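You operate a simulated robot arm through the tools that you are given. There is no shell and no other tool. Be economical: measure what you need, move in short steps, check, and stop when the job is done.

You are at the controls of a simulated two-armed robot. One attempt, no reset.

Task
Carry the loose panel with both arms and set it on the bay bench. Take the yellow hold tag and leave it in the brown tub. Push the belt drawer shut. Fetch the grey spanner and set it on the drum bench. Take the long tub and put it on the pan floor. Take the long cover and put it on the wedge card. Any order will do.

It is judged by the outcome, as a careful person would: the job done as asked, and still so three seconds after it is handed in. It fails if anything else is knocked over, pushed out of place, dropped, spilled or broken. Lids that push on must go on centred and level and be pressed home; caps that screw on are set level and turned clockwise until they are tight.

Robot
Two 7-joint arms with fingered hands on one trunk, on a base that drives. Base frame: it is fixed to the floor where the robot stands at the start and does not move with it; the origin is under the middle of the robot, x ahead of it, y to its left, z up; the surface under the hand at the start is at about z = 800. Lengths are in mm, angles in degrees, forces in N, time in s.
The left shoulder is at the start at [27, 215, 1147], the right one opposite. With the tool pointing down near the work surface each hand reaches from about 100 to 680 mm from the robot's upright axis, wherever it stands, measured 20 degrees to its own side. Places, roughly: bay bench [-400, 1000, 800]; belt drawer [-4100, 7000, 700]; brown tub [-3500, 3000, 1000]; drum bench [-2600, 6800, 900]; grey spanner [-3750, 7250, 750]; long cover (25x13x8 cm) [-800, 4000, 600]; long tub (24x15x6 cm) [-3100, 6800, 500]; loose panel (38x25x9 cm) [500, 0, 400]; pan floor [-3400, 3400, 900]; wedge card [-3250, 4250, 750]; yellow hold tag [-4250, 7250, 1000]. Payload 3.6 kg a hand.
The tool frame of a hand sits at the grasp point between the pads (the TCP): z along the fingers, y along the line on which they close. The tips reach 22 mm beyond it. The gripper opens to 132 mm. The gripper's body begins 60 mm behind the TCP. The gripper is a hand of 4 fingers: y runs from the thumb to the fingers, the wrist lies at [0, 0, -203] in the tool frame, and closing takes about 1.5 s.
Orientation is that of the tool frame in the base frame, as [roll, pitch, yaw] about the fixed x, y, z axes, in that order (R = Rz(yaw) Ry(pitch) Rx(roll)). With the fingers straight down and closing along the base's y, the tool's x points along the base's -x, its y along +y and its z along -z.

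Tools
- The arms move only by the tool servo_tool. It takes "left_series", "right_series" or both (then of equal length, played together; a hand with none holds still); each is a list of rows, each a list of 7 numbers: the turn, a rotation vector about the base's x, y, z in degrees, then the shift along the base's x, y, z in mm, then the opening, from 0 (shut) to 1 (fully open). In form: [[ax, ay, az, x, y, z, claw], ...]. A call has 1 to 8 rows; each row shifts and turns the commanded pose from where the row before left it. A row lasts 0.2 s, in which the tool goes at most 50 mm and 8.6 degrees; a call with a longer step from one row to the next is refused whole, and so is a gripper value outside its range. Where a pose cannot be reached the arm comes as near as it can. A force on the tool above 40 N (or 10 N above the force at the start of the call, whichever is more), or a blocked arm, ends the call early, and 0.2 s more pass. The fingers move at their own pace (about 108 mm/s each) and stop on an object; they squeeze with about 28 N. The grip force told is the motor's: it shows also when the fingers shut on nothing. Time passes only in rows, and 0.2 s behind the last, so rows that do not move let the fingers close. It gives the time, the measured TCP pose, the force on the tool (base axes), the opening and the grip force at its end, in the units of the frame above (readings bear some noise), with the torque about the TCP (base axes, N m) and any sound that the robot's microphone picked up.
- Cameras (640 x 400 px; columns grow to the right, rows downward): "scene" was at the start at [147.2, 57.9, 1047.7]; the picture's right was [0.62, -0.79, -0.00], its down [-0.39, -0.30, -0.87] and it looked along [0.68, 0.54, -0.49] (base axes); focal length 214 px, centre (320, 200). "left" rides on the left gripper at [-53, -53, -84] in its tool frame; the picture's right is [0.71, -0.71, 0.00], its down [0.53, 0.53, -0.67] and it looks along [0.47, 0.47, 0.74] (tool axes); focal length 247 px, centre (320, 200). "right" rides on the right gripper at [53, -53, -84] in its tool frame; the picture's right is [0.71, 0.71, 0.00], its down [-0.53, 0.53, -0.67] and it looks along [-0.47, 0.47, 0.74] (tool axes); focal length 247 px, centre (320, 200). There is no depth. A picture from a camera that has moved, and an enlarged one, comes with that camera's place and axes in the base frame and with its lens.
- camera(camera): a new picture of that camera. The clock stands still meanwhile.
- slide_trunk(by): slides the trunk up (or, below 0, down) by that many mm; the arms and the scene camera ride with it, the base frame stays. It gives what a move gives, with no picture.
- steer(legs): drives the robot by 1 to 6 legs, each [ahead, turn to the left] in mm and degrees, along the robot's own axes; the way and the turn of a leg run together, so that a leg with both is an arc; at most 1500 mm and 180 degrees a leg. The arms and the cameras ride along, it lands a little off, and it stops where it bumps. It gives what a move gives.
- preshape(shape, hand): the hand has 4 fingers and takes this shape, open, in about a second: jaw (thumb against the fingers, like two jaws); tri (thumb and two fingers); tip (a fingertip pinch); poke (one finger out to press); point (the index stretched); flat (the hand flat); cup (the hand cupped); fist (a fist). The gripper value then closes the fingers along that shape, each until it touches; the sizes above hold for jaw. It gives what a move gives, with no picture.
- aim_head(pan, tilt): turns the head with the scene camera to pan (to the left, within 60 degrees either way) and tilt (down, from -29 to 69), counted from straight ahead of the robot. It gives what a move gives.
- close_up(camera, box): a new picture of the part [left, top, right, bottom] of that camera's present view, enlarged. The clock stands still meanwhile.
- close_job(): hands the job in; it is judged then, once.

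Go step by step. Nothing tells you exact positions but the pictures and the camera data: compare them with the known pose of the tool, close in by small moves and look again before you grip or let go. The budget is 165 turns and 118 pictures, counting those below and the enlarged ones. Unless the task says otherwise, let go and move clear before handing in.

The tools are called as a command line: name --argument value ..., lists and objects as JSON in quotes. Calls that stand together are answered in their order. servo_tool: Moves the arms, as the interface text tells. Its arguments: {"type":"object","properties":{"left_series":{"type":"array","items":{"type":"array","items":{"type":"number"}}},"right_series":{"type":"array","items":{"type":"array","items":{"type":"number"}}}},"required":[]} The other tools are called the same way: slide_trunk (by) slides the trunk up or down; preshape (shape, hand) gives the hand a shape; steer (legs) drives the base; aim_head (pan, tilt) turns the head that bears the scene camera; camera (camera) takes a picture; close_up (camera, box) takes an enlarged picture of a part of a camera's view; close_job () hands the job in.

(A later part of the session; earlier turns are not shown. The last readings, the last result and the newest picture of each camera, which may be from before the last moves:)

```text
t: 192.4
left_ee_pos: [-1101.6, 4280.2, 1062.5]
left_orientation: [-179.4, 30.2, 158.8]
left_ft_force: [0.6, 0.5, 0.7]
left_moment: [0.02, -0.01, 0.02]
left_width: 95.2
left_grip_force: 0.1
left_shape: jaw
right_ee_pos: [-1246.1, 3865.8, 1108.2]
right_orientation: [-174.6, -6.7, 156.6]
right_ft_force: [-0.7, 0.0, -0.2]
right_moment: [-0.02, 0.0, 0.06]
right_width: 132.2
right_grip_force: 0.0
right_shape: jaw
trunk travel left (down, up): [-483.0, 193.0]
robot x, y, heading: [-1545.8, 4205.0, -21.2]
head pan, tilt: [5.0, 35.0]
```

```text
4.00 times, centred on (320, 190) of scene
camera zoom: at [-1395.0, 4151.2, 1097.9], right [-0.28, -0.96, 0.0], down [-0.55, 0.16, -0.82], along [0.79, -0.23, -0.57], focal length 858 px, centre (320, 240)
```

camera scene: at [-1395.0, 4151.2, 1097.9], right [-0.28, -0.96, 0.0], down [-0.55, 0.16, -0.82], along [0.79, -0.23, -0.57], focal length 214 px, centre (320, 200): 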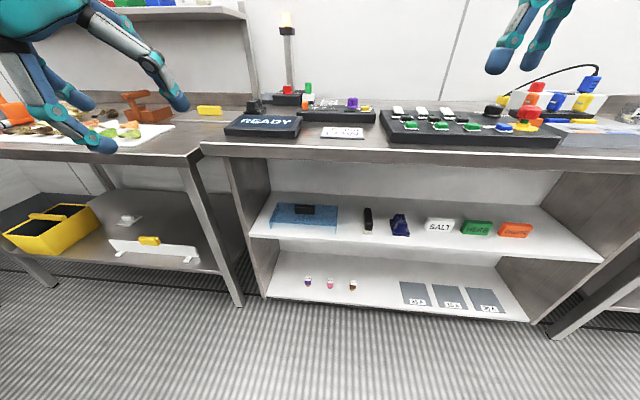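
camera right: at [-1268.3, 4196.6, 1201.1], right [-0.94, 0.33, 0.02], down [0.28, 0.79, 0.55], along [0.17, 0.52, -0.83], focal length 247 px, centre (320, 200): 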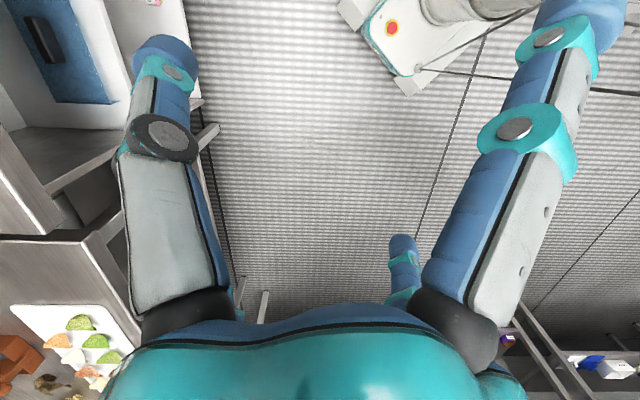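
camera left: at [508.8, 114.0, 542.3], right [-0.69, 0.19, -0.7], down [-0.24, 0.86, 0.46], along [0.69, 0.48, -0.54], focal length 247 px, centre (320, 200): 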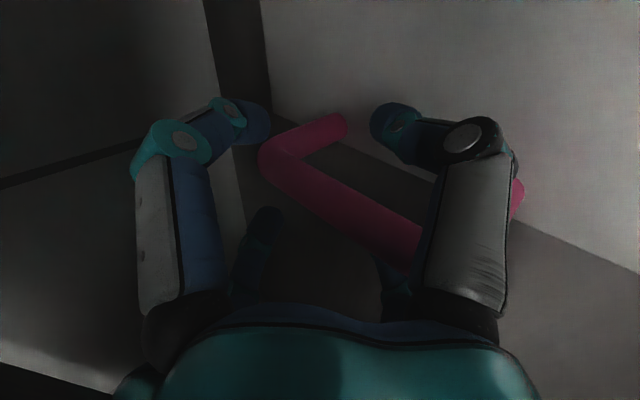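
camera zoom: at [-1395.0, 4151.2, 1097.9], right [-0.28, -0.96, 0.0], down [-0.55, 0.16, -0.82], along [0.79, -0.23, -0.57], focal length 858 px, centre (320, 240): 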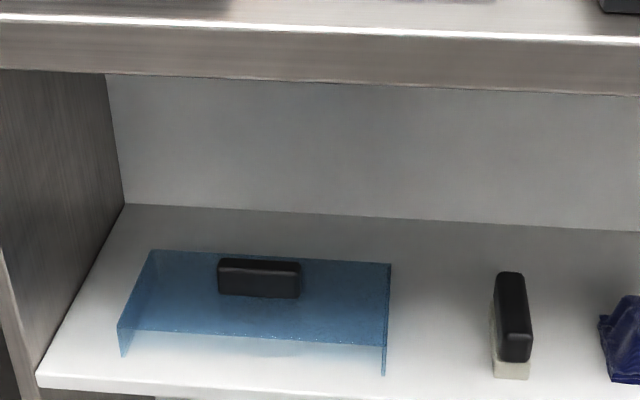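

Cover: front edge e1 −2264, knob centre ≈(−2199, 3450), knob top z≈612, board underside z≈847. I lower the trunk, drive closer and pre-position the left hand.

slide_trunk --by -300

steer --legs '[[170, -0.8]]'

servo_tool --left_series '[[-0.5, -1.15, 0, -9.8, -24, -20, 0.68], [-0.5, -1.15, 0, -9.8, -24, -20, 0.68], [-0.5, -1.15, 0, -9.8, -24, -20, 0.68], [-0.5, -1.15, 0, -9.8, -24, -20, 0.68]]'

camera --camera "scene"

```text
t: 195.4
left_ee_pos: [-1097.5, 4277.5, 706.2]
left_orientation: [-179.3, 21.6, 158.8]
left_ft_force: [0.0, -0.6, 0.4]
left_moment: [0.01, 0.0, -0.04]
left_width: 95.0
left_grip_force: 0.1
left_shape: jaw
right_ee_pos: [-1246.0, 3866.0, 807.1]
right_orientation: [-174.6, -6.7, 156.7]
right_ft_force: [-0.5, 1.2, -0.5]
right_moment: [0.01, 0.03, 0.01]
right_width: 132.2
right_grip_force: 0.1
right_shape: jaw
trunk travel left (down, up): [-183.0, 493.0]
robot x, y, heading: [-1548.9, 4202.1, -21.1]
head pan, tilt: [5.0, 35.0]
```

```text
t: 196.9
left_ee_pos: [-936.6, 4210.0, 704.7]
left_orientation: [-179.3, 21.5, 158.4]
left_ft_force: [-0.5, -0.8, -0.1]
left_moment: [0.02, 0.01, 0.01]
left_width: 95.5
left_grip_force: 0.2
left_shape: jaw
right_ee_pos: [-1088.7, 3799.8, 806.7]
right_orientation: [-174.6, -6.8, 156.3]
right_ft_force: [0.1, -0.4, -0.4]
right_moment: [0.02, 0.02, -0.01]
right_width: 132.1
right_grip_force: 0.0
right_shape: jaw
trunk travel left (down, up): [-183.0, 493.0]
robot x, y, heading: [-1386.7, 4141.9, -21.6]
head pan, tilt: [5.0, 35.0]
```

```text
t: 197.9
left_ee_pos: [-976.4, 4113.3, 626.9]
left_orientation: [-179.2, 26.6, 158.3]
left_ft_force: [-1.1, 0.1, -0.1]
left_moment: [0.0, -0.04, 0.01]
left_width: 90.5
left_grip_force: 0.1
left_shape: jaw
right_ee_pos: [-1089.2, 3801.0, 807.0]
right_orientation: [-174.5, -6.7, 156.2]
right_ft_force: [-0.6, -0.6, -0.4]
right_moment: [0.03, 0.0, 0.0]
right_width: 132.0
right_grip_force: 0.0
right_shape: jaw
trunk travel left (down, up): [-183.0, 493.0]
robot x, y, heading: [-1392.9, 4139.8, -21.5]
head pan, tilt: [5.0, 35.0]
```

```text
49 pictures are left
camera scene: at [-1230.4, 4085.7, 787.0], right [-0.29, -0.96, 0.0], down [-0.55, 0.17, -0.82], along [0.78, -0.24, -0.57], focal length 214 px, centre (320, 200)
```

scene: 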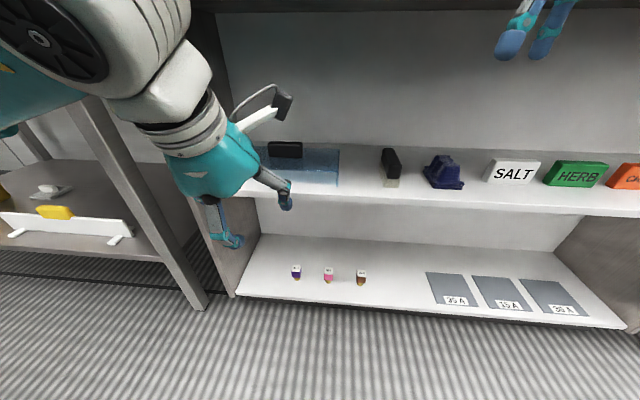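

servo_tool --left_series '[[-0.8, -1.95, 0, 34.3, -13.4, 0, 0.68], [-0.8, -1.95, 0, 34.3, -13.4, 0, 0.68], [-0.8, -1.95, 0, 34.3, -13.4, 0, 0.68], [-0.8, -1.95, 0, 34.3, -13.4, 0, 0.68]]'

camera --camera "left"

camera --camera "scene"

```text
t: 198.9
left_ee_pos: [-840.9, 4060.2, 625.3]
left_orientation: [-179.0, 35.0, 158.4]
left_ft_force: [-0.4, -0.5, -0.8]
left_moment: [-0.01, 0.01, -0.02]
left_width: 89.9
left_grip_force: 0.2
left_shape: jaw
right_ee_pos: [-1089.1, 3798.9, 807.4]
right_orientation: [-174.6, -6.7, 156.2]
right_ft_force: [-0.6, 0.0, 1.4]
right_moment: [0.01, 0.03, 0.01]
right_width: 131.8
right_grip_force: 0.1
right_shape: jaw
trunk travel left (down, up): [-183.0, 493.0]
robot x, y, heading: [-1392.8, 4139.6, -21.6]
head pan, tilt: [5.0, 35.0]
```

```text
48 pictures are left
camera left: at [-862.9, 4016.2, 725.8], right [-0.8, -0.44, -0.4], down [-0.56, 0.8, 0.24], along [0.21, 0.41, -0.89], focal length 247 px, centre (320, 200)
```

left: 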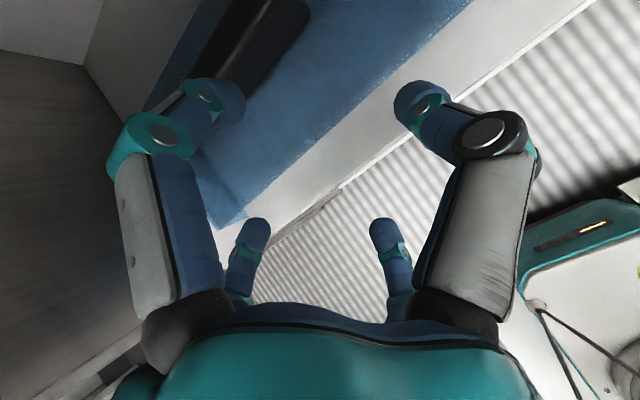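

```text
47 pictures are left
camera scene: at [-1230.3, 4085.7, 787.0], right [-0.29, -0.96, 0.0], down [-0.55, 0.17, -0.82], along [0.78, -0.24, -0.57], focal length 214 px, centre (320, 200)
```

scene: 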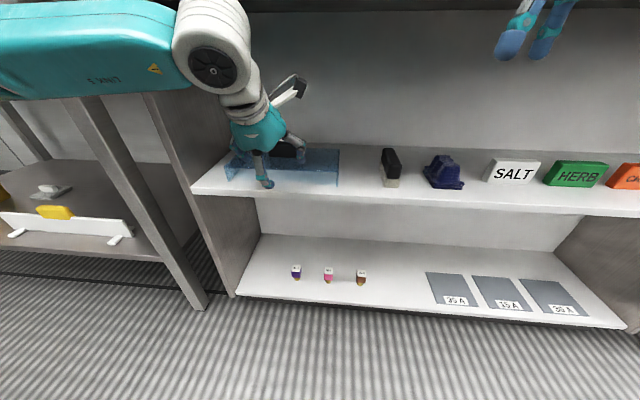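

servo_tool --left_series '[[0, 0, 0, 30, -12, 0, 0.68], [0, 0, 0, 30, -12, 0, 0.68], [0, 0, 0, 27, -11, 0, 0.68]]'

camera --camera "left"

close_up --camera "scene" --box '[200, 80, 360, 180]'

```text
t: 199.7
left_ee_pos: [-751.1, 4026.0, 622.5]
left_orientation: [-179.0, 34.9, 158.4]
left_ft_force: [-0.9, 0.4, 0.5]
left_moment: [0.07, 0.06, 0.01]
left_width: 90.1
left_grip_force: 0.0
left_shape: jaw
right_ee_pos: [-1089.0, 3799.7, 808.3]
right_orientation: [-174.5, -6.7, 156.2]
right_ft_force: [-0.1, -1.1, 0.3]
right_moment: [-0.02, -0.04, 0.0]
right_width: 131.9
right_grip_force: 0.1
right_shape: jaw
trunk travel left (down, up): [-183.0, 493.0]
robot x, y, heading: [-1388.2, 4139.2, -21.7]
head pan, tilt: [5.0, 35.0]
```

```text
46 pictures are left
camera left: at [-773.9, 3980.2, 723.6], right [-0.81, -0.44, -0.4], down [-0.55, 0.8, 0.24], along [0.21, 0.41, -0.89], focal length 247 px, centre (320, 200)
```

left: 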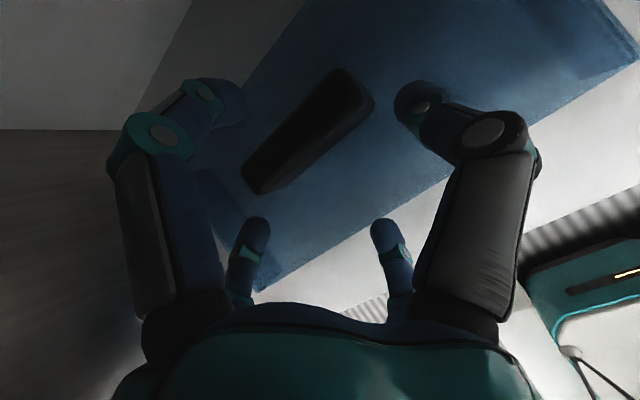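

```text
4.00 times, centred on (280, 130) of scene
camera zoom: at [-1230.4, 4085.7, 787.0], right [-0.29, -0.96, 0.0], down [-0.55, 0.17, -0.82], along [0.78, -0.24, -0.57], focal length 858 px, centre (480, 480)
```

zoom: 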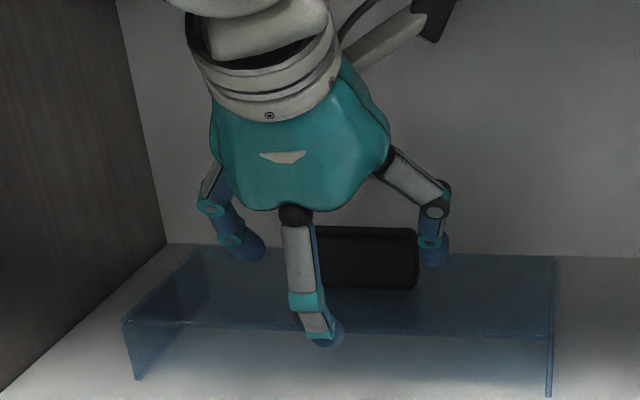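

The knob sits well between the fingers, needing ~9 mm right and ~12 mm forward. I adjust and close.

servo_tool --left_series '[[0, 0, 0, 8, -13, 0, 0.68], [0, 0, 0, 0, 0, 0, 0.5], [0, 0, 0, 0, 0, 0, 0.3], [0, 0, 0, 0, 0, 0, 0], [0, 0, 0, 0, 0, 0, 0], [0, 0, 0, 0, 0, 0, 0], [0, 0, 0, 0, 0, 0, 0]]'

close_up --camera "scene" --box '[200, 80, 360, 180]'

```text
t: 201.3
left_ee_pos: [-742.6, 4011.6, 624.9]
left_orientation: [-178.9, 35.0, 158.5]
left_ft_force: [-0.4, -0.4, -0.3]
left_moment: [0.03, -0.03, -0.01]
left_width: 0.2
left_grip_force: 27.9
left_shape: jaw
right_ee_pos: [-1088.7, 3799.6, 808.5]
right_orientation: [-174.6, -6.7, 156.2]
right_ft_force: [0.0, -0.2, 0.1]
right_moment: [0.02, -0.01, -0.01]
right_width: 132.0
right_grip_force: 0.0
right_shape: jaw
trunk travel left (down, up): [-183.0, 493.0]
robot x, y, heading: [-1388.4, 4139.8, -21.7]
head pan, tilt: [5.0, 35.0]
```

```text
4.00 times, centred on (280, 130) of scene
camera zoom: at [-1230.3, 4085.7, 787.0], right [-0.29, -0.96, 0.0], down [-0.55, 0.17, -0.82], along [0.78, -0.24, -0.57], focal length 858 px, centre (480, 480)
```

zoom: 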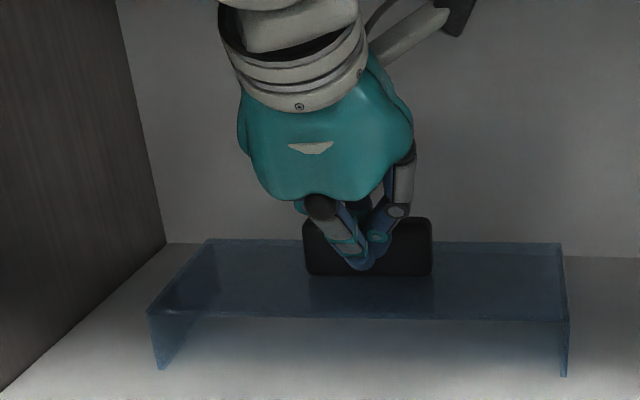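

The fingers closed in front of the knob. I retreat, switch to the "tip" pinch rolled 90° so it clamps the knob's thickness (front/back).

servo_tool --left_series '[[0, 0, 0, -37, 15, 2, 0], [0, 0, 0, -37, 15, 2, 0], [0, 0, 0, -37, 15, 2, 0], [0, 0, 0, -37, 15, 2, 0]]'

preshape --hand "left" --shape "tip"

servo_tool --left_series '[[4.1, -1.7, -6.3, 0, 0, 0, 0.55], [4.1, -1.7, -6.3, 0, 0, 0, 0.55], [4.1, -1.7, -6.3, 0, 0, 0, 0.55], [4.1, -1.7, -6.3, 0, 0, 0, 0.55], [4.1, -1.7, -6.3, 0, 0, 0, 0.55], [4.1, -1.7, -6.3, 0, 0, 0, 0.55]]'

servo_tool --left_series '[[4.1, -1.7, -6.3, 0, 0, 0, 0.55], [4.1, -1.7, -6.3, 0, 0, 0, 0.55], [4.1, -1.7, -6.3, 0, 0, 0, 0.55], [4.1, -1.7, -6.3, 0, 0, 0, 0.55], [4.1, -1.7, -6.3, 0, 0, 0, 0.55], [2.0, -0.8, -3.1, 0, 0, 0, 0.55]]'

camera --camera "scene"

camera --camera "left"

```text
t: 202.3
left_ee_pos: [-893.2, 4072.3, 633.0]
left_orientation: [-179.0, 35.0, 158.5]
left_ft_force: [0.6, 0.3, -1.6]
left_moment: [-0.01, 0.05, 0.0]
left_width: 0.2
left_grip_force: 28.1
left_shape: jaw
right_ee_pos: [-1089.7, 3800.0, 807.3]
right_orientation: [-174.6, -6.7, 156.3]
right_ft_force: [0.8, -0.1, -0.3]
right_moment: [-0.04, 0.04, 0.01]
right_width: 132.0
right_grip_force: 0.0
right_shape: jaw
trunk travel left (down, up): [-183.0, 493.0]
robot x, y, heading: [-1390.1, 4138.5, -21.6]
head pan, tilt: [5.0, 35.0]
```

```text
t: 203.2
left_ee_pos: [-893.5, 4071.9, 631.9]
left_orientation: [-179.0, 35.1, 158.5]
left_ft_force: [-1.0, -0.1, -0.4]
left_moment: [0.0, 0.01, 0.02]
left_width: 131.8
left_grip_force: 0.1
left_shape: tip
right_ee_pos: [-1089.7, 3800.0, 808.8]
right_orientation: [-174.6, -6.7, 156.2]
right_ft_force: [0.5, -0.4, -0.4]
right_moment: [-0.02, 0.0, 0.02]
right_width: 131.7
right_grip_force: 0.0
right_shape: jaw
trunk travel left (down, up): [-183.0, 493.0]
robot x, y, heading: [-1390.2, 4142.5, -21.9]
head pan, tilt: [5.0, 35.0]
```

```text
t: 204.6
left_ee_pos: [-891.9, 4072.3, 633.2]
left_orientation: [153.8, 23.6, 106.3]
left_ft_force: [-1.4, 0.2, 0.6]
left_moment: [0.0, 0.05, 0.02]
left_width: 72.9
left_grip_force: 0.2
left_shape: tip
right_ee_pos: [-1089.5, 3801.0, 807.7]
right_orientation: [-174.6, -6.7, 156.3]
right_ft_force: [-0.8, 0.2, 0.4]
right_moment: [-0.01, 0.02, 0.0]
right_width: 132.0
right_grip_force: 0.0
right_shape: jaw
trunk travel left (down, up): [-183.0, 493.0]
robot x, y, heading: [-1391.8, 4140.2, -21.6]
head pan, tilt: [5.0, 35.0]
```

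```text
t: 206.0
left_ee_pos: [-891.7, 4073.8, 634.0]
left_orientation: [145.3, 1.1, 69.3]
left_ft_force: [0.0, 0.1, -0.9]
left_moment: [0.0, -0.03, 0.01]
left_width: 72.9
left_grip_force: 0.0
left_shape: tip
right_ee_pos: [-1089.5, 3799.7, 807.9]
right_orientation: [-174.6, -6.6, 156.1]
right_ft_force: [-1.0, 0.1, -0.3]
right_moment: [-0.02, 0.01, -0.02]
right_width: 132.0
right_grip_force: 0.0
right_shape: jaw
trunk travel left (down, up): [-183.0, 493.0]
robot x, y, heading: [-1388.0, 4142.2, -21.7]
head pan, tilt: [5.0, 35.0]
```

```text
43 pictures are left
camera scene: at [-1230.4, 4085.7, 787.0], right [-0.29, -0.96, 0.0], down [-0.55, 0.17, -0.82], along [0.78, -0.24, -0.57], focal length 214 px, centre (320, 200)
```

scene: 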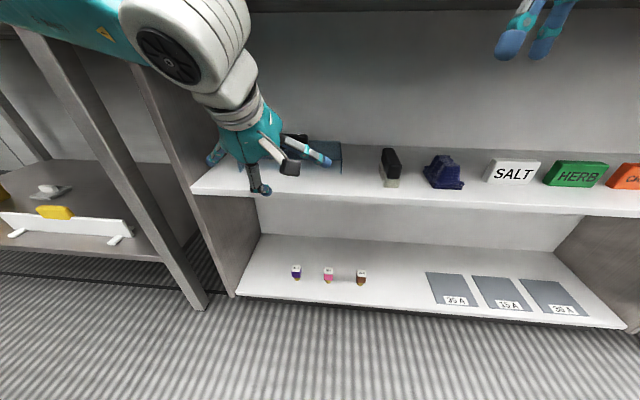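

```text
42 pictures are left
camera left: at [-994.3, 4056.9, 673.6], right [-0.3, 0.86, -0.42], down [0.24, 0.49, 0.84], along [0.92, 0.15, -0.35], focal length 247 px, centre (320, 200)
```

left: 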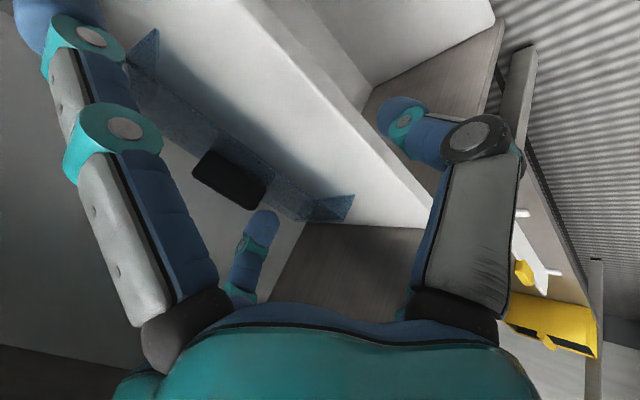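

The knob prediction matches the hand view exactly. I advance over the knob.

servo_tool --left_series '[[0, 0, 0, 34, -14.5, -3, 0.55], [0, 0, 0, 34, -14.5, -3, 0.55], [0, 0, 0, 34, -14.5, 0, 0.55], [0, 0, 0, 34, -14.5, 0, 0.55], [0, 0, 0, 34, -14.5, 0, 0.55]]'

camera --camera "left"

close_up --camera "scene" --box '[200, 80, 360, 180]'

```text
t: 207.2
left_ee_pos: [-727.5, 4000.7, 625.2]
left_orientation: [145.5, 1.1, 69.3]
left_ft_force: [-0.1, 0.3, 0.2]
left_moment: [0.05, -0.03, 0.02]
left_width: 72.9
left_grip_force: 0.0
left_shape: tip
right_ee_pos: [-1089.3, 3801.4, 808.1]
right_orientation: [-174.4, -6.6, 156.2]
right_ft_force: [-1.0, 0.1, -0.2]
right_moment: [-0.01, -0.01, -0.01]
right_width: 132.0
right_grip_force: 0.0
right_shape: jaw
trunk travel left (down, up): [-183.0, 493.0]
robot x, y, heading: [-1392.5, 4138.9, -21.9]
head pan, tilt: [5.0, 35.0]
```

```text
41 pictures are left
camera left: at [-828.3, 3986.2, 665.3], right [-0.3, 0.86, -0.41], down [0.25, 0.49, 0.84], along [0.92, 0.15, -0.36], focal length 247 px, centre (320, 200)
```

left: 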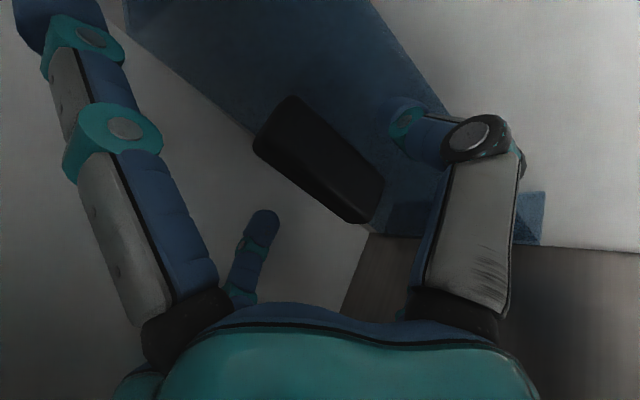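

```text
4.00 times, centred on (280, 130) of scene
camera zoom: at [-1231.5, 4087.0, 786.9], right [-0.29, -0.96, 0.0], down [-0.55, 0.16, -0.82], along [0.78, -0.24, -0.57], focal length 858 px, centre (480, 480)
```

zoom: 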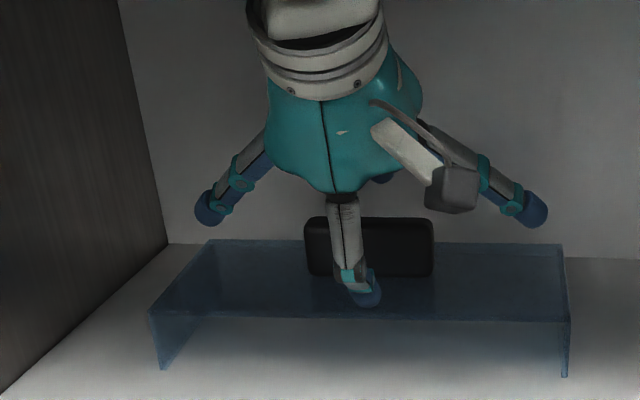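

The knob is between thumb (front) and finger (behind). I close the pinch.

servo_tool --left_series '[[0, 0, 0, 0, 0, -3, 0.4], [0, 0, 0, 0, 0, 0, 0.2], [0, 0, 0, 0, 0, 0, 0], [0, 0, 0, 0, 0, 0, 0], [0, 0, 0, 0, 0, 0, 0], [0, 0, 0, 0, 0, 0, 0]]'

close_up --camera "scene" --box '[200, 80, 360, 180]'

```text
t: 208.6
left_ee_pos: [-725.2, 4000.6, 624.4]
left_orientation: [145.3, 1.3, 69.4]
left_ft_force: [-0.5, 1.7, 16.5]
left_moment: [-0.05, -0.43, 0.0]
left_width: 11.7
left_grip_force: 27.8
left_shape: tip
right_ee_pos: [-1089.6, 3801.0, 807.5]
right_orientation: [-174.5, -6.6, 156.3]
right_ft_force: [-0.2, 0.0, 0.2]
right_moment: [0.02, -0.06, -0.02]
right_width: 131.9
right_grip_force: 0.1
right_shape: jaw
trunk travel left (down, up): [-183.0, 493.0]
robot x, y, heading: [-1391.3, 4141.7, -21.8]
head pan, tilt: [5.0, 35.0]
```

```text
4.00 times, centred on (280, 130) of scene
camera zoom: at [-1231.4, 4087.3, 787.2], right [-0.29, -0.96, 0.0], down [-0.55, 0.16, -0.82], along [0.78, -0.24, -0.57], focal length 858 px, centre (480, 480)
```

zoom: 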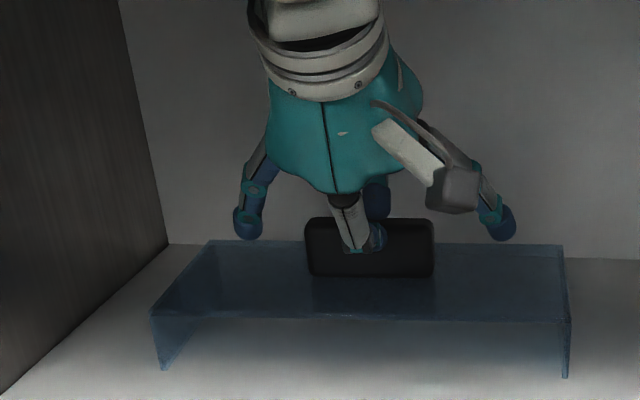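

The rear finger caught only the top edge. I reopen, tilt 5° more upright, and pinch slightly deeper.

servo_tool --left_series '[[0, 0, 0, 0, 0, 0, 0.6], [0, 0, 0, 0, 0, 0, 0.6], [0, 0, 0, 0, 0, 0, 0.6], [1.9, 4.6, 0, 4, -1.6, -1, 0.6], [0, 0, 0, 0, 0, -2, 0.6]]'

servo_tool --left_series '[[0, 0, 0, 0, 0, 0, 0.4], [0, 0, 0, 0, 0, 0, 0.2], [0, 0, 0, 0, 0, 0, 0], [0, 0, 0, 0, 0, 0, 0], [0, 0, 0, 0, 0, 0, 0], [0, 0, 0, 0, 0, 0, 0]]'

camera --camera "left"

```text
t: 209.8
left_ee_pos: [-733.0, 4005.0, 614.9]
left_orientation: [151.1, 1.0, 68.9]
left_ft_force: [-5.3, -0.2, 18.7]
left_moment: [0.17, 0.5, 0.05]
left_width: 70.5
left_grip_force: 0.1
left_shape: tip
right_ee_pos: [-1096.0, 3805.2, 812.7]
right_orientation: [-174.5, -6.1, 156.2]
right_ft_force: [-0.2, 0.3, 0.4]
right_moment: [-0.02, 0.03, -0.02]
right_width: 132.1
right_grip_force: 0.1
right_shape: jaw
trunk travel left (down, up): [-183.0, 493.0]
robot x, y, heading: [-1390.7, 4138.5, -21.8]
head pan, tilt: [5.0, 35.0]
```

```text
t: 211.2
left_ee_pos: [-729.4, 4004.9, 611.5]
left_orientation: [151.2, 0.6, 69.3]
left_ft_force: [-1.2, 0.1, 0.5]
left_moment: [0.11, 0.19, 0.02]
left_width: 26.5
left_grip_force: 28.1
left_shape: tip
right_ee_pos: [-1093.5, 3803.7, 810.9]
right_orientation: [-174.6, -6.4, 156.2]
right_ft_force: [0.8, 0.8, 0.7]
right_moment: [0.02, -0.03, -0.03]
right_width: 132.1
right_grip_force: 0.0
right_shape: jaw
trunk travel left (down, up): [-183.0, 493.0]
robot x, y, heading: [-1389.8, 4135.0, -21.9]
head pan, tilt: [5.0, 35.0]
```

```text
38 pictures are left
camera left: at [-828.3, 3988.2, 660.3], right [-0.33, 0.88, -0.35], down [0.32, 0.45, 0.83], along [0.89, 0.16, -0.43], focal length 247 px, centre (320, 200)
```

left: 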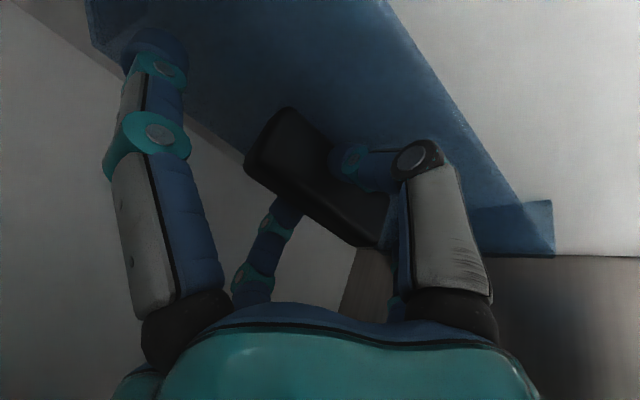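

Full pinch: width 26.5 mm on the knob. I lift 10 mm and draw the cover out.

servo_tool --left_series '[[0, 0, 0, 0, 0, 6, 0], [0, 0, 0, -6, 2.4, 5, 0], [0, 0, 0, -20, 8, 2, 0], [0, 0, 0, -30, 12, 1, 0], [0, 0, 0, -30, 12, 0, 0]]'

camera --camera "scene"

```text
t: 212.4
left_ee_pos: [-804.3, 4036.3, 638.4]
left_orientation: [150.3, 1.1, 69.6]
left_ft_force: [1.1, -0.1, -1.8]
left_moment: [-0.02, 0.04, -0.02]
left_width: 25.0
left_grip_force: 28.2
left_shape: tip
right_ee_pos: [-1087.6, 3798.3, 807.5]
right_orientation: [-174.6, -6.8, 156.1]
right_ft_force: [0.5, 0.5, 0.0]
right_moment: [0.03, 0.08, -0.03]
right_width: 131.7
right_grip_force: 0.0
right_shape: jaw
trunk travel left (down, up): [-183.0, 493.0]
robot x, y, heading: [-1387.8, 4141.1, -21.6]
head pan, tilt: [5.0, 35.0]
```

```text
37 pictures are left
camera scene: at [-1228.1, 4085.0, 787.6], right [-0.29, -0.96, 0.0], down [-0.55, 0.17, -0.82], along [0.78, -0.24, -0.58], focal length 214 px, centre (320, 200)
```

scene: 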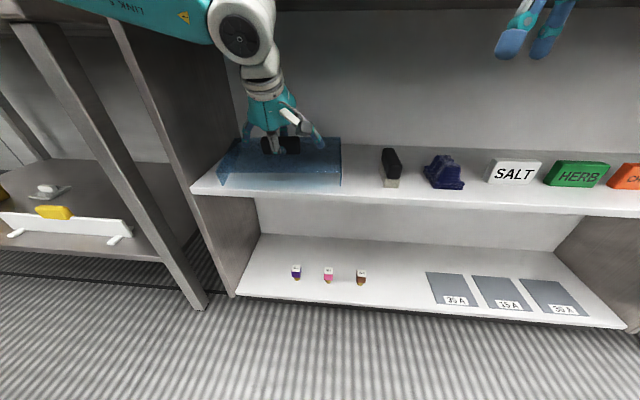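

The cover is held (≈2 N). I reverse out, raise, and turn around toward the wedge card, moving down the aisle in between.

steer --legs '[[-380, 0]]'

slide_trunk --by 300

steer --legs '[[0, -44]]'

steer --legs '[[0, -44]]'

steer --legs '[[400, 0]]'

steer --legs '[[0, -44]]'

steer --legs '[[0, -44]]'

aim_head --pan 0 --tilt 15

camera --camera "scene"

```text
t: 214.8
left_ee_pos: [-1171.0, 4173.1, 636.6]
left_orientation: [150.3, 1.0, 68.6]
left_ft_force: [0.2, -1.1, -1.1]
left_moment: [-0.04, 0.05, 0.01]
left_width: 24.7
left_grip_force: 28.2
left_shape: tip
right_ee_pos: [-1457.9, 3942.5, 807.9]
right_orientation: [-174.7, -6.7, 155.1]
right_ft_force: [0.4, 0.2, 0.1]
right_moment: [0.03, 0.0, 0.03]
right_width: 131.9
right_grip_force: 0.1
right_shape: jaw
trunk travel left (down, up): [-183.0, 493.0]
robot x, y, heading: [-1748.5, 4291.9, -22.9]
head pan, tilt: [5.0, 35.0]
```

```text
t: 217.8
left_ee_pos: [-1170.3, 4173.5, 936.6]
left_orientation: [150.3, 1.0, 68.4]
left_ft_force: [-0.7, -0.9, -1.8]
left_moment: [0.03, 0.02, -0.04]
left_width: 24.4
left_grip_force: 28.0
left_shape: tip
right_ee_pos: [-1457.2, 3941.6, 1108.3]
right_orientation: [-174.7, -6.7, 155.1]
right_ft_force: [-0.1, 0.1, 0.2]
right_moment: [-0.03, -0.01, -0.04]
right_width: 132.0
right_grip_force: 0.0
right_shape: jaw
trunk travel left (down, up): [-483.0, 193.0]
robot x, y, heading: [-1750.8, 4291.0, -22.9]
head pan, tilt: [5.0, 35.0]
```

```text
t: 220.3
left_ee_pos: [-1403.6, 3807.3, 936.9]
left_orientation: [150.4, 0.9, 25.5]
left_ft_force: [-0.2, -0.6, -2.4]
left_moment: [-0.01, 0.02, -0.02]
left_width: 24.5
left_grip_force: 28.2
left_shape: tip
right_ee_pos: [-1771.5, 3833.6, 1108.8]
right_orientation: [-174.6, -6.7, 112.1]
right_ft_force: [0.7, 0.2, -0.1]
right_moment: [-0.03, 0.01, 0.0]
right_width: 132.3
right_grip_force: 0.0
right_shape: jaw
trunk travel left (down, up): [-483.0, 193.0]
robot x, y, heading: [-1718.8, 4307.6, -66.0]
head pan, tilt: [5.0, 35.0]
```

```text
t: 222.7
left_ee_pos: [-1840.2, 3726.9, 938.0]
left_orientation: [150.4, 1.0, -18.7]
left_ft_force: [-1.2, 0.4, -1.5]
left_moment: [-0.01, 0.0, 0.0]
left_width: 24.6
left_grip_force: 28.0
left_shape: tip
right_ee_pos: [-2084.2, 4002.3, 1108.9]
right_orientation: [-174.6, -6.8, 67.9]
right_ft_force: [0.0, 0.9, 0.1]
right_moment: [0.0, -0.01, 0.01]
right_width: 132.0
right_grip_force: 0.2
right_shape: jaw
trunk travel left (down, up): [-483.0, 193.0]
robot x, y, heading: [-1678.3, 4287.1, -109.5]
head pan, tilt: [5.0, 35.0]
```

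```text
t: 225.2
left_ee_pos: [-1969.5, 3345.1, 936.4]
left_orientation: [150.4, 1.0, -18.2]
left_ft_force: [0.5, -0.6, -1.6]
left_moment: [0.02, -0.01, -0.04]
left_width: 25.0
left_grip_force: 28.2
left_shape: tip
right_ee_pos: [-2215.0, 3618.4, 1108.1]
right_orientation: [-174.5, -6.7, 68.4]
right_ft_force: [-0.7, -0.1, -0.6]
right_moment: [0.0, 0.04, 0.02]
right_width: 132.0
right_grip_force: 0.0
right_shape: jaw
trunk travel left (down, up): [-483.0, 193.0]
robot x, y, heading: [-1811.7, 3909.5, -109.2]
head pan, tilt: [5.0, 35.0]
```

```text
t: 227.7
left_ee_pos: [-2314.5, 3610.3, 939.2]
left_orientation: [150.4, 1.2, -62.3]
left_ft_force: [0.4, 0.2, -1.6]
left_moment: [0.01, 0.0, 0.02]
left_width: 24.7
left_grip_force: 27.6
left_shape: tip
right_ee_pos: [-2302.0, 3977.2, 1109.5]
right_orientation: [-174.6, -6.7, 24.3]
right_ft_force: [-0.3, -1.1, 1.2]
right_moment: [0.0, -0.01, 0.0]
right_width: 132.0
right_grip_force: 0.1
right_shape: jaw
trunk travel left (down, up): [-483.0, 193.0]
robot x, y, heading: [-1800.8, 3875.4, -153.0]
head pan, tilt: [5.0, 35.0]
```

```text
t: 230.3
left_ee_pos: [-2359.5, 4041.7, 940.7]
left_orientation: [150.3, 0.9, -105.7]
left_ft_force: [1.2, -0.3, -1.4]
left_moment: [-0.02, -0.01, 0.0]
left_width: 24.7
left_grip_force: 27.9
left_shape: tip
right_ee_pos: [-2094.6, 4301.5, 1109.5]
right_orientation: [-174.8, -6.7, -19.3]
right_ft_force: [0.2, -0.1, 0.5]
right_moment: [-0.06, -0.03, -0.03]
right_width: 132.1
right_grip_force: 0.1
right_shape: jaw
trunk travel left (down, up): [-483.0, 193.0]
robot x, y, heading: [-1815.0, 3839.8, 163.0]
head pan, tilt: [5.0, 35.0]
stopped in leg 1: the robot was blocked; the commanded pose is now the measured one
```

```text
t: 231.2
left_ee_pos: [-2362.2, 4040.4, 939.5]
left_orientation: [150.3, 0.9, -105.7]
left_ft_force: [0.0, -0.6, -1.2]
left_moment: [0.0, -0.1, -0.04]
left_width: 24.7
left_grip_force: 28.2
left_shape: tip
right_ee_pos: [-2095.1, 4298.7, 1111.9]
right_orientation: [-174.7, -6.7, -19.2]
right_ft_force: [0.2, -0.1, -0.4]
right_moment: [-0.01, 0.01, 0.0]
right_width: 131.9
right_grip_force: 0.1
right_shape: jaw
trunk travel left (down, up): [-483.0, 193.0]
robot x, y, heading: [-1815.6, 3838.4, 162.7]
head pan, tilt: [0.0, 15.0]
```

```text
36 pictures are left
camera scene: at [-1977.5, 3889.9, 1129.7], right [0.29, 0.96, 0.0], down [0.25, -0.08, -0.97], along [-0.92, 0.28, -0.26], focal length 214 px, centre (320, 200)
```

scene: 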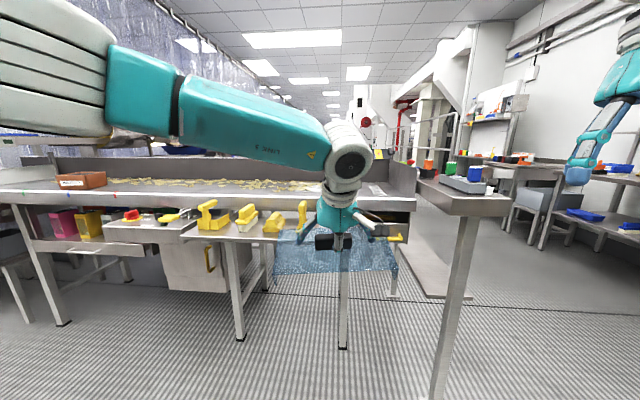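

close_up --camera "scene" --box '[170, 180, 420, 280]'

```text
2.56 times, centred on (295, 230) of scene
camera zoom: at [-1977.5, 3889.9, 1129.7], right [0.29, 0.96, 0.0], down [0.25, -0.08, -0.97], along [-0.92, 0.28, -0.26], focal length 549 px, centre (384, 123)
```

zoom: 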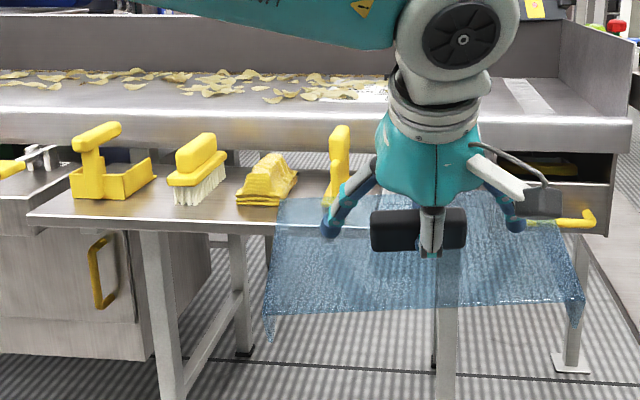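

The cover hides the spot; I raise the hand and look.

servo_tool --left_series '[[0, 0, 0, 0, 0, 45, 0], [0, 0, 0, 0, 0, 45, 0], [0, 0, 0, 0, 0, 45, 0], [0, 0, 0, 0, 0, 45, 0]]'

close_up --camera "scene" --box '[170, 180, 420, 280]'

```text
t: 232.2
left_ee_pos: [-2358.6, 4039.0, 1119.3]
left_orientation: [150.3, 1.0, -105.7]
left_ft_force: [-0.2, -0.6, -1.5]
left_moment: [-0.01, -0.02, -0.01]
left_width: 24.8
left_grip_force: 28.2
left_shape: tip
right_ee_pos: [-2096.2, 4297.1, 1111.0]
right_orientation: [-174.6, -6.6, -19.2]
right_ft_force: [-0.2, 0.0, 1.0]
right_moment: [0.0, 0.01, -0.02]
right_width: 132.1
right_grip_force: 0.1
right_shape: jaw
trunk travel left (down, up): [-483.0, 193.0]
robot x, y, heading: [-1813.1, 3837.5, 163.2]
head pan, tilt: [0.0, 15.0]
```

```text
2.56 times, centred on (295, 230) of scene
camera zoom: at [-1977.0, 3889.5, 1129.9], right [0.29, 0.96, 0.0], down [0.25, -0.08, -0.97], along [-0.92, 0.28, -0.26], focal length 549 px, centre (384, 123)
```

zoom: 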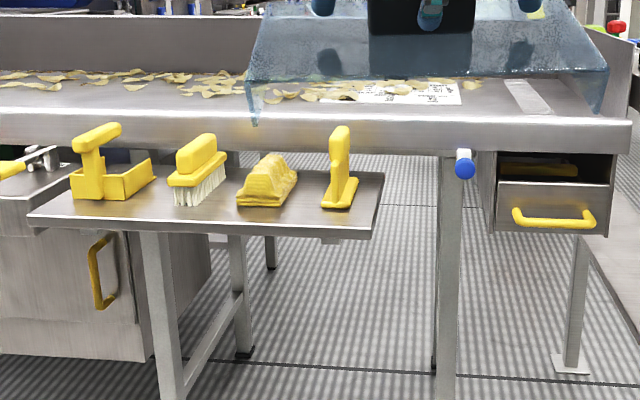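

close_up --camera "scene" --box '[280, 165, 380, 215]'

```text
6.40 times, centred on (330, 190) of scene
camera zoom: at [-1977.0, 3889.5, 1129.9], right [0.29, 0.96, 0.0], down [0.25, -0.08, -0.97], along [-0.92, 0.28, -0.26], focal length 1373 px, centre (256, 264)
```

zoom: 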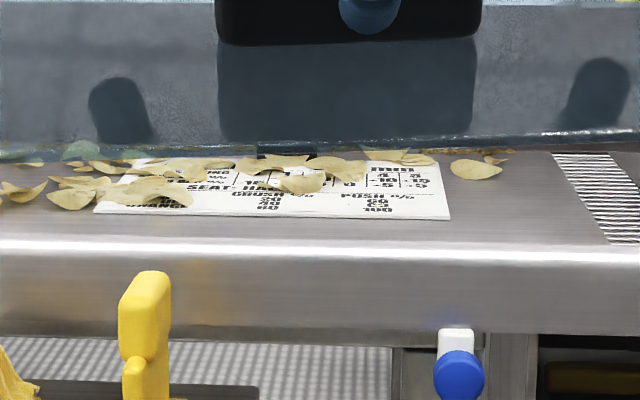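

The wedge card is the printed white card lying on the conveyor pan (with some chips on it), around (−3260, 4290, ~820). I drive towards it through the gap right of the tool table.

steer --legs '[[0, -12], [820, 0]]'

aim_head --pan 15 --tilt 35

camera --camera "scene"

```text
t: 237.2
left_ee_pos: [-3019.9, 4531.7, 1119.5]
left_orientation: [150.2, 1.0, -117.1]
left_ft_force: [-0.7, 0.7, -2.4]
left_moment: [0.02, -0.03, -0.04]
left_width: 25.0
left_grip_force: 28.5
left_shape: tip
right_ee_pos: [-2709.0, 4733.9, 1110.8]
right_orientation: [-174.7, -6.8, -30.8]
right_ft_force: [-0.4, -0.2, 0.0]
right_moment: [-0.01, 0.0, 0.06]
right_width: 131.9
right_grip_force: 0.0
right_shape: jaw
trunk travel left (down, up): [-483.0, 193.0]
robot x, y, heading: [-2524.5, 4222.8, 151.5]
head pan, tilt: [0.0, 15.0]
```

```text
t: 238.1
left_ee_pos: [-3018.2, 4531.1, 1120.7]
left_orientation: [150.4, 0.9, -117.2]
left_ft_force: [-0.7, -0.4, -2.9]
left_moment: [-0.01, -0.03, -0.05]
left_width: 24.8
left_grip_force: 28.7
left_shape: tip
right_ee_pos: [-2709.6, 4734.3, 1110.2]
right_orientation: [-174.7, -6.8, -30.7]
right_ft_force: [0.0, -0.6, -0.1]
right_moment: [0.01, 0.03, 0.0]
right_width: 132.1
right_grip_force: 0.0
right_shape: jaw
trunk travel left (down, up): [-483.0, 193.0]
robot x, y, heading: [-2527.2, 4224.7, 151.3]
head pan, tilt: [15.0, 35.0]
```

```text
32 pictures are left
camera scene: at [-2677.8, 4284.7, 1097.9], right [0.24, 0.97, 0.0], down [0.56, -0.14, -0.82], along [-0.8, 0.19, -0.57], focal length 214 px, centre (320, 200)
```

scene: 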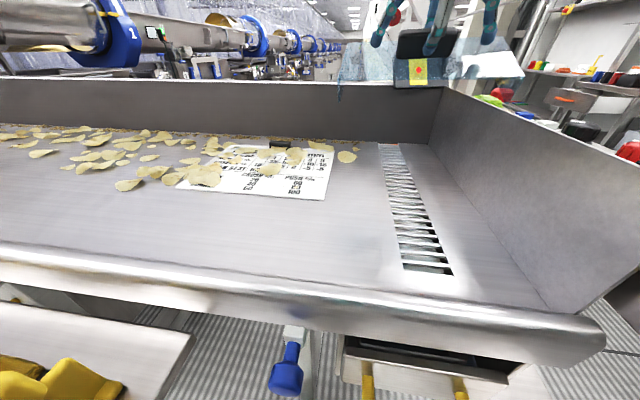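

close_up --camera "scene" --box '[150, 120, 370, 220]'

```text
2.91 times, centred on (260, 170) of scene
camera zoom: at [-2677.8, 4284.7, 1097.9], right [0.24, 0.97, 0.0], down [0.56, -0.14, -0.82], along [-0.8, 0.19, -0.57], focal length 624 px, centre (494, 287)
```

zoom: 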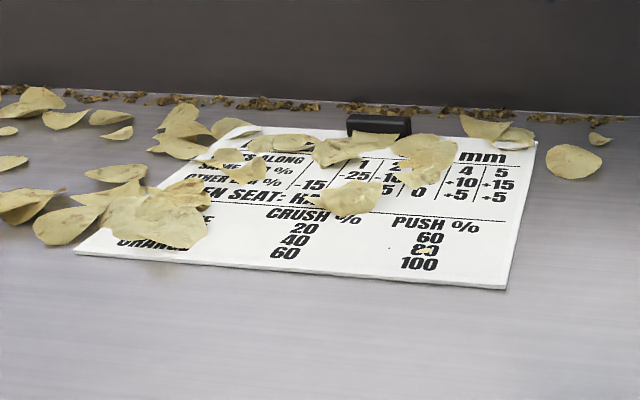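

The card ("…wedges along…") is A4-size, centred about e1 −4521, e2 2779, z 871, chips on its left/far part. I bring the cover above its chip-free near-right part.

servo_tool --left_series '[[0, 0, 1.1, -8.2, -37.7, 0, 0], [0, 0, 1.1, -8.2, -37.7, 0, 0], [0, 0, 1.1, -8.2, -37.7, 0, 0], [0, 0, 1.1, -8.2, -37.7, 0, 0], [0, 0, 1.1, -8.2, -37.7, 0, 0], [0, 0, 1.1, -8.2, -37.7, 0, 0], [0, 0, 0, 0, 0, -40, 0], [0, 0, 0, 0, 0, -40, 0]]'

servo_tool --left_series '[[0, 0, 0, 0, 0, -30, 0], [0, 0, 0, 0, 0, -25, 0]]'

camera --camera "scene"

```text
t: 239.9
left_ee_pos: [-3067.2, 4304.6, 1039.0]
left_orientation: [150.2, 0.9, -110.6]
left_ft_force: [-0.3, -0.9, -1.5]
left_moment: [0.01, -0.01, -0.01]
left_width: 24.8
left_grip_force: 28.0
left_shape: tip
right_ee_pos: [-2708.6, 4733.4, 1110.9]
right_orientation: [-174.6, -6.7, -30.7]
right_ft_force: [0.2, -0.5, 0.6]
right_moment: [-0.03, 0.02, -0.01]
right_width: 132.1
right_grip_force: 0.1
right_shape: jaw
trunk travel left (down, up): [-483.0, 193.0]
robot x, y, heading: [-2527.9, 4225.0, 151.4]
head pan, tilt: [15.0, 35.0]
```

```text
t: 240.5
left_ee_pos: [-3068.4, 4305.0, 988.7]
left_orientation: [150.2, 1.0, -110.5]
left_ft_force: [-0.1, 0.3, -1.9]
left_moment: [-0.02, -0.02, 0.0]
left_width: 24.8
left_grip_force: 28.3
left_shape: tip
right_ee_pos: [-2708.4, 4733.7, 1111.6]
right_orientation: [-174.7, -6.6, -30.7]
right_ft_force: [0.2, -0.1, 0.0]
right_moment: [-0.02, -0.01, -0.03]
right_width: 131.7
right_grip_force: 0.1
right_shape: jaw
trunk travel left (down, up): [-483.0, 193.0]
robot x, y, heading: [-2525.0, 4223.6, 151.4]
head pan, tilt: [15.0, 35.0]
```

```text
30 pictures are left
camera scene: at [-2677.8, 4284.6, 1097.8], right [0.24, 0.97, 0.0], down [0.56, -0.14, -0.82], along [-0.8, 0.19, -0.57], focal length 214 px, centre (320, 200)
```

scene: 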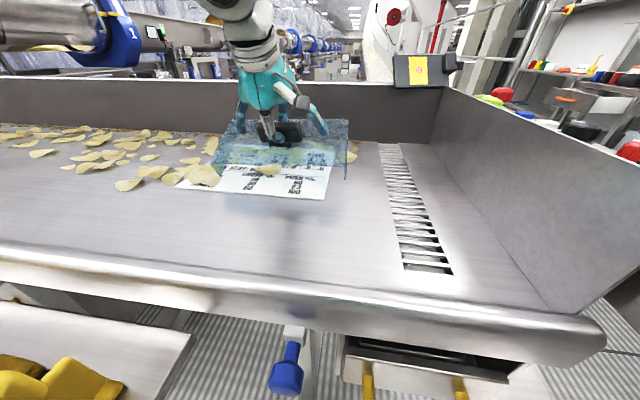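

servo_tool --left_series '[[0, 0, 0, 0, 0, -15, 0], [0, 0, 0, 0, 0, -12, 0], [0, 0, 0, 0, 0, -8, 0]]'

close_up --camera "scene" --box '[150, 100, 390, 220]'

```text
t: 241.3
left_ee_pos: [-3068.0, 4304.6, 952.6]
left_orientation: [150.2, 0.9, -110.6]
left_ft_force: [-3.0, 0.8, 4.7]
left_moment: [-0.04, -0.05, 0.0]
left_width: 24.6
left_grip_force: 27.6
left_shape: tip
right_ee_pos: [-2708.4, 4732.8, 1110.4]
right_orientation: [-174.6, -6.6, -30.7]
right_ft_force: [-0.4, -0.1, 1.1]
right_moment: [0.0, 0.0, 0.04]
right_width: 132.0
right_grip_force: 0.0
right_shape: jaw
trunk travel left (down, up): [-483.0, 193.0]
robot x, y, heading: [-2526.4, 4225.4, 151.4]
head pan, tilt: [15.0, 35.0]
```

```text
2.67 times, centred on (270, 160) of scene
camera zoom: at [-2677.9, 4284.6, 1097.9], right [0.24, 0.97, 0.0], down [0.56, -0.14, -0.82], along [-0.8, 0.19, -0.57], focal length 572 px, centre (453, 307)
```

zoom: 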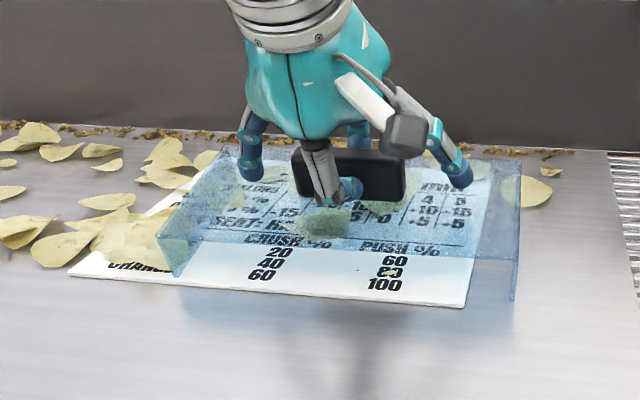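

Contact is felt. I settle 3 mm more and look whether both legs are down.

servo_tool --left_series '[[0, 0, 0, 0, 0, -3, 0], [0, 0, 0, 0, 0, -3, 0]]'

close_up --camera "scene" --box '[200, 130, 380, 220]'

```text
t: 241.9
left_ee_pos: [-3067.7, 4304.8, 944.4]
left_orientation: [150.1, 1.0, -110.5]
left_ft_force: [-2.2, 0.7, 6.0]
left_moment: [-0.06, -0.14, 0.1]
left_width: 24.4
left_grip_force: 27.4
left_shape: tip
right_ee_pos: [-2708.8, 4733.2, 1111.9]
right_orientation: [-174.8, -6.7, -30.7]
right_ft_force: [0.2, 0.7, 0.0]
right_moment: [0.0, -0.02, 0.01]
right_width: 132.0
right_grip_force: 0.0
right_shape: jaw
trunk travel left (down, up): [-483.0, 193.0]
robot x, y, heading: [-2525.2, 4226.6, 151.4]
head pan, tilt: [15.0, 35.0]
```

```text
3.56 times, centred on (290, 175) of scene
camera zoom: at [-2677.5, 4284.5, 1097.9], right [0.24, 0.97, 0.0], down [0.56, -0.14, -0.82], along [-0.8, 0.19, -0.57], focal length 763 px, centre (427, 289)
```

zoom: 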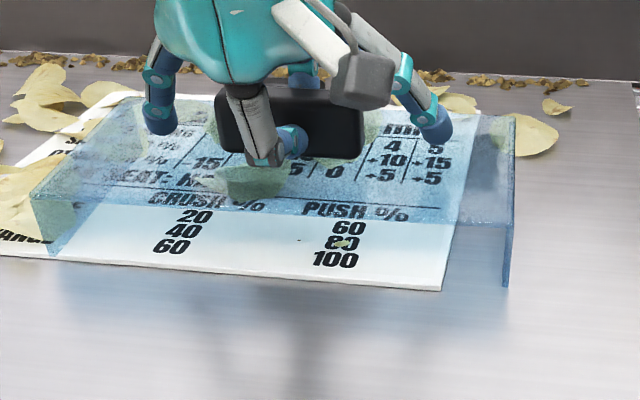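

Both legs look down. I open the pinch and back the hand out upward along its own axis.

servo_tool --left_series '[[0, 0, 0, 0, 0, 0, 0.3], [0, 0, 0, 0, 0, 0, 0.5], [0, 0, 0, 0, 0, 0, 0.55], [0, 0, 0, 0, 0, 0, 0.55], [0, 0, 0, 0, 0, 25, 0.55], [0, 0, 0, 0, 0, 45, 0.55], [0, 0, 0, 15, -6, 45, 0.55], [0, 0, 0, 15, -6, 45, 0.55]]'

close_up --camera "scene" --box '[150, 100, 390, 220]'

```text
t: 243.7
left_ee_pos: [-3033.7, 4293.3, 1105.9]
left_orientation: [150.2, 0.9, -110.6]
left_ft_force: [0.4, -0.5, 0.5]
left_moment: [-0.03, -0.04, 0.04]
left_width: 72.2
left_grip_force: 0.0
left_shape: tip
right_ee_pos: [-2708.2, 4733.0, 1112.0]
right_orientation: [-174.7, -6.6, -30.8]
right_ft_force: [0.7, -0.7, -1.2]
right_moment: [0.0, 0.02, 0.02]
right_width: 132.0
right_grip_force: 0.0
right_shape: jaw
trunk travel left (down, up): [-483.0, 193.0]
robot x, y, heading: [-2522.4, 4226.7, 151.7]
head pan, tilt: [15.0, 35.0]
```

```text
2.67 times, centred on (270, 160) of scene
camera zoom: at [-2677.1, 4284.3, 1098.0], right [0.24, 0.97, 0.0], down [0.56, -0.14, -0.82], along [-0.8, 0.19, -0.57], focal length 572 px, centre (453, 307)
```

zoom: 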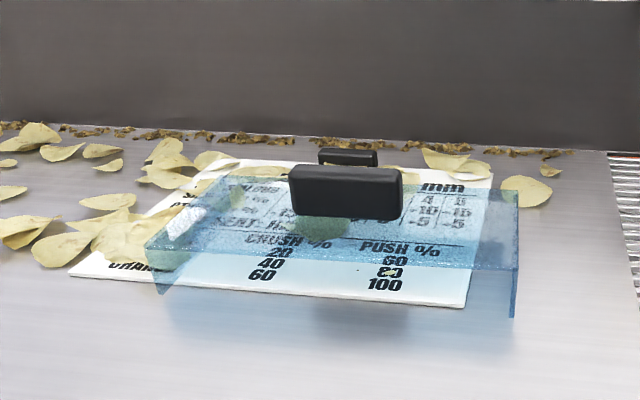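

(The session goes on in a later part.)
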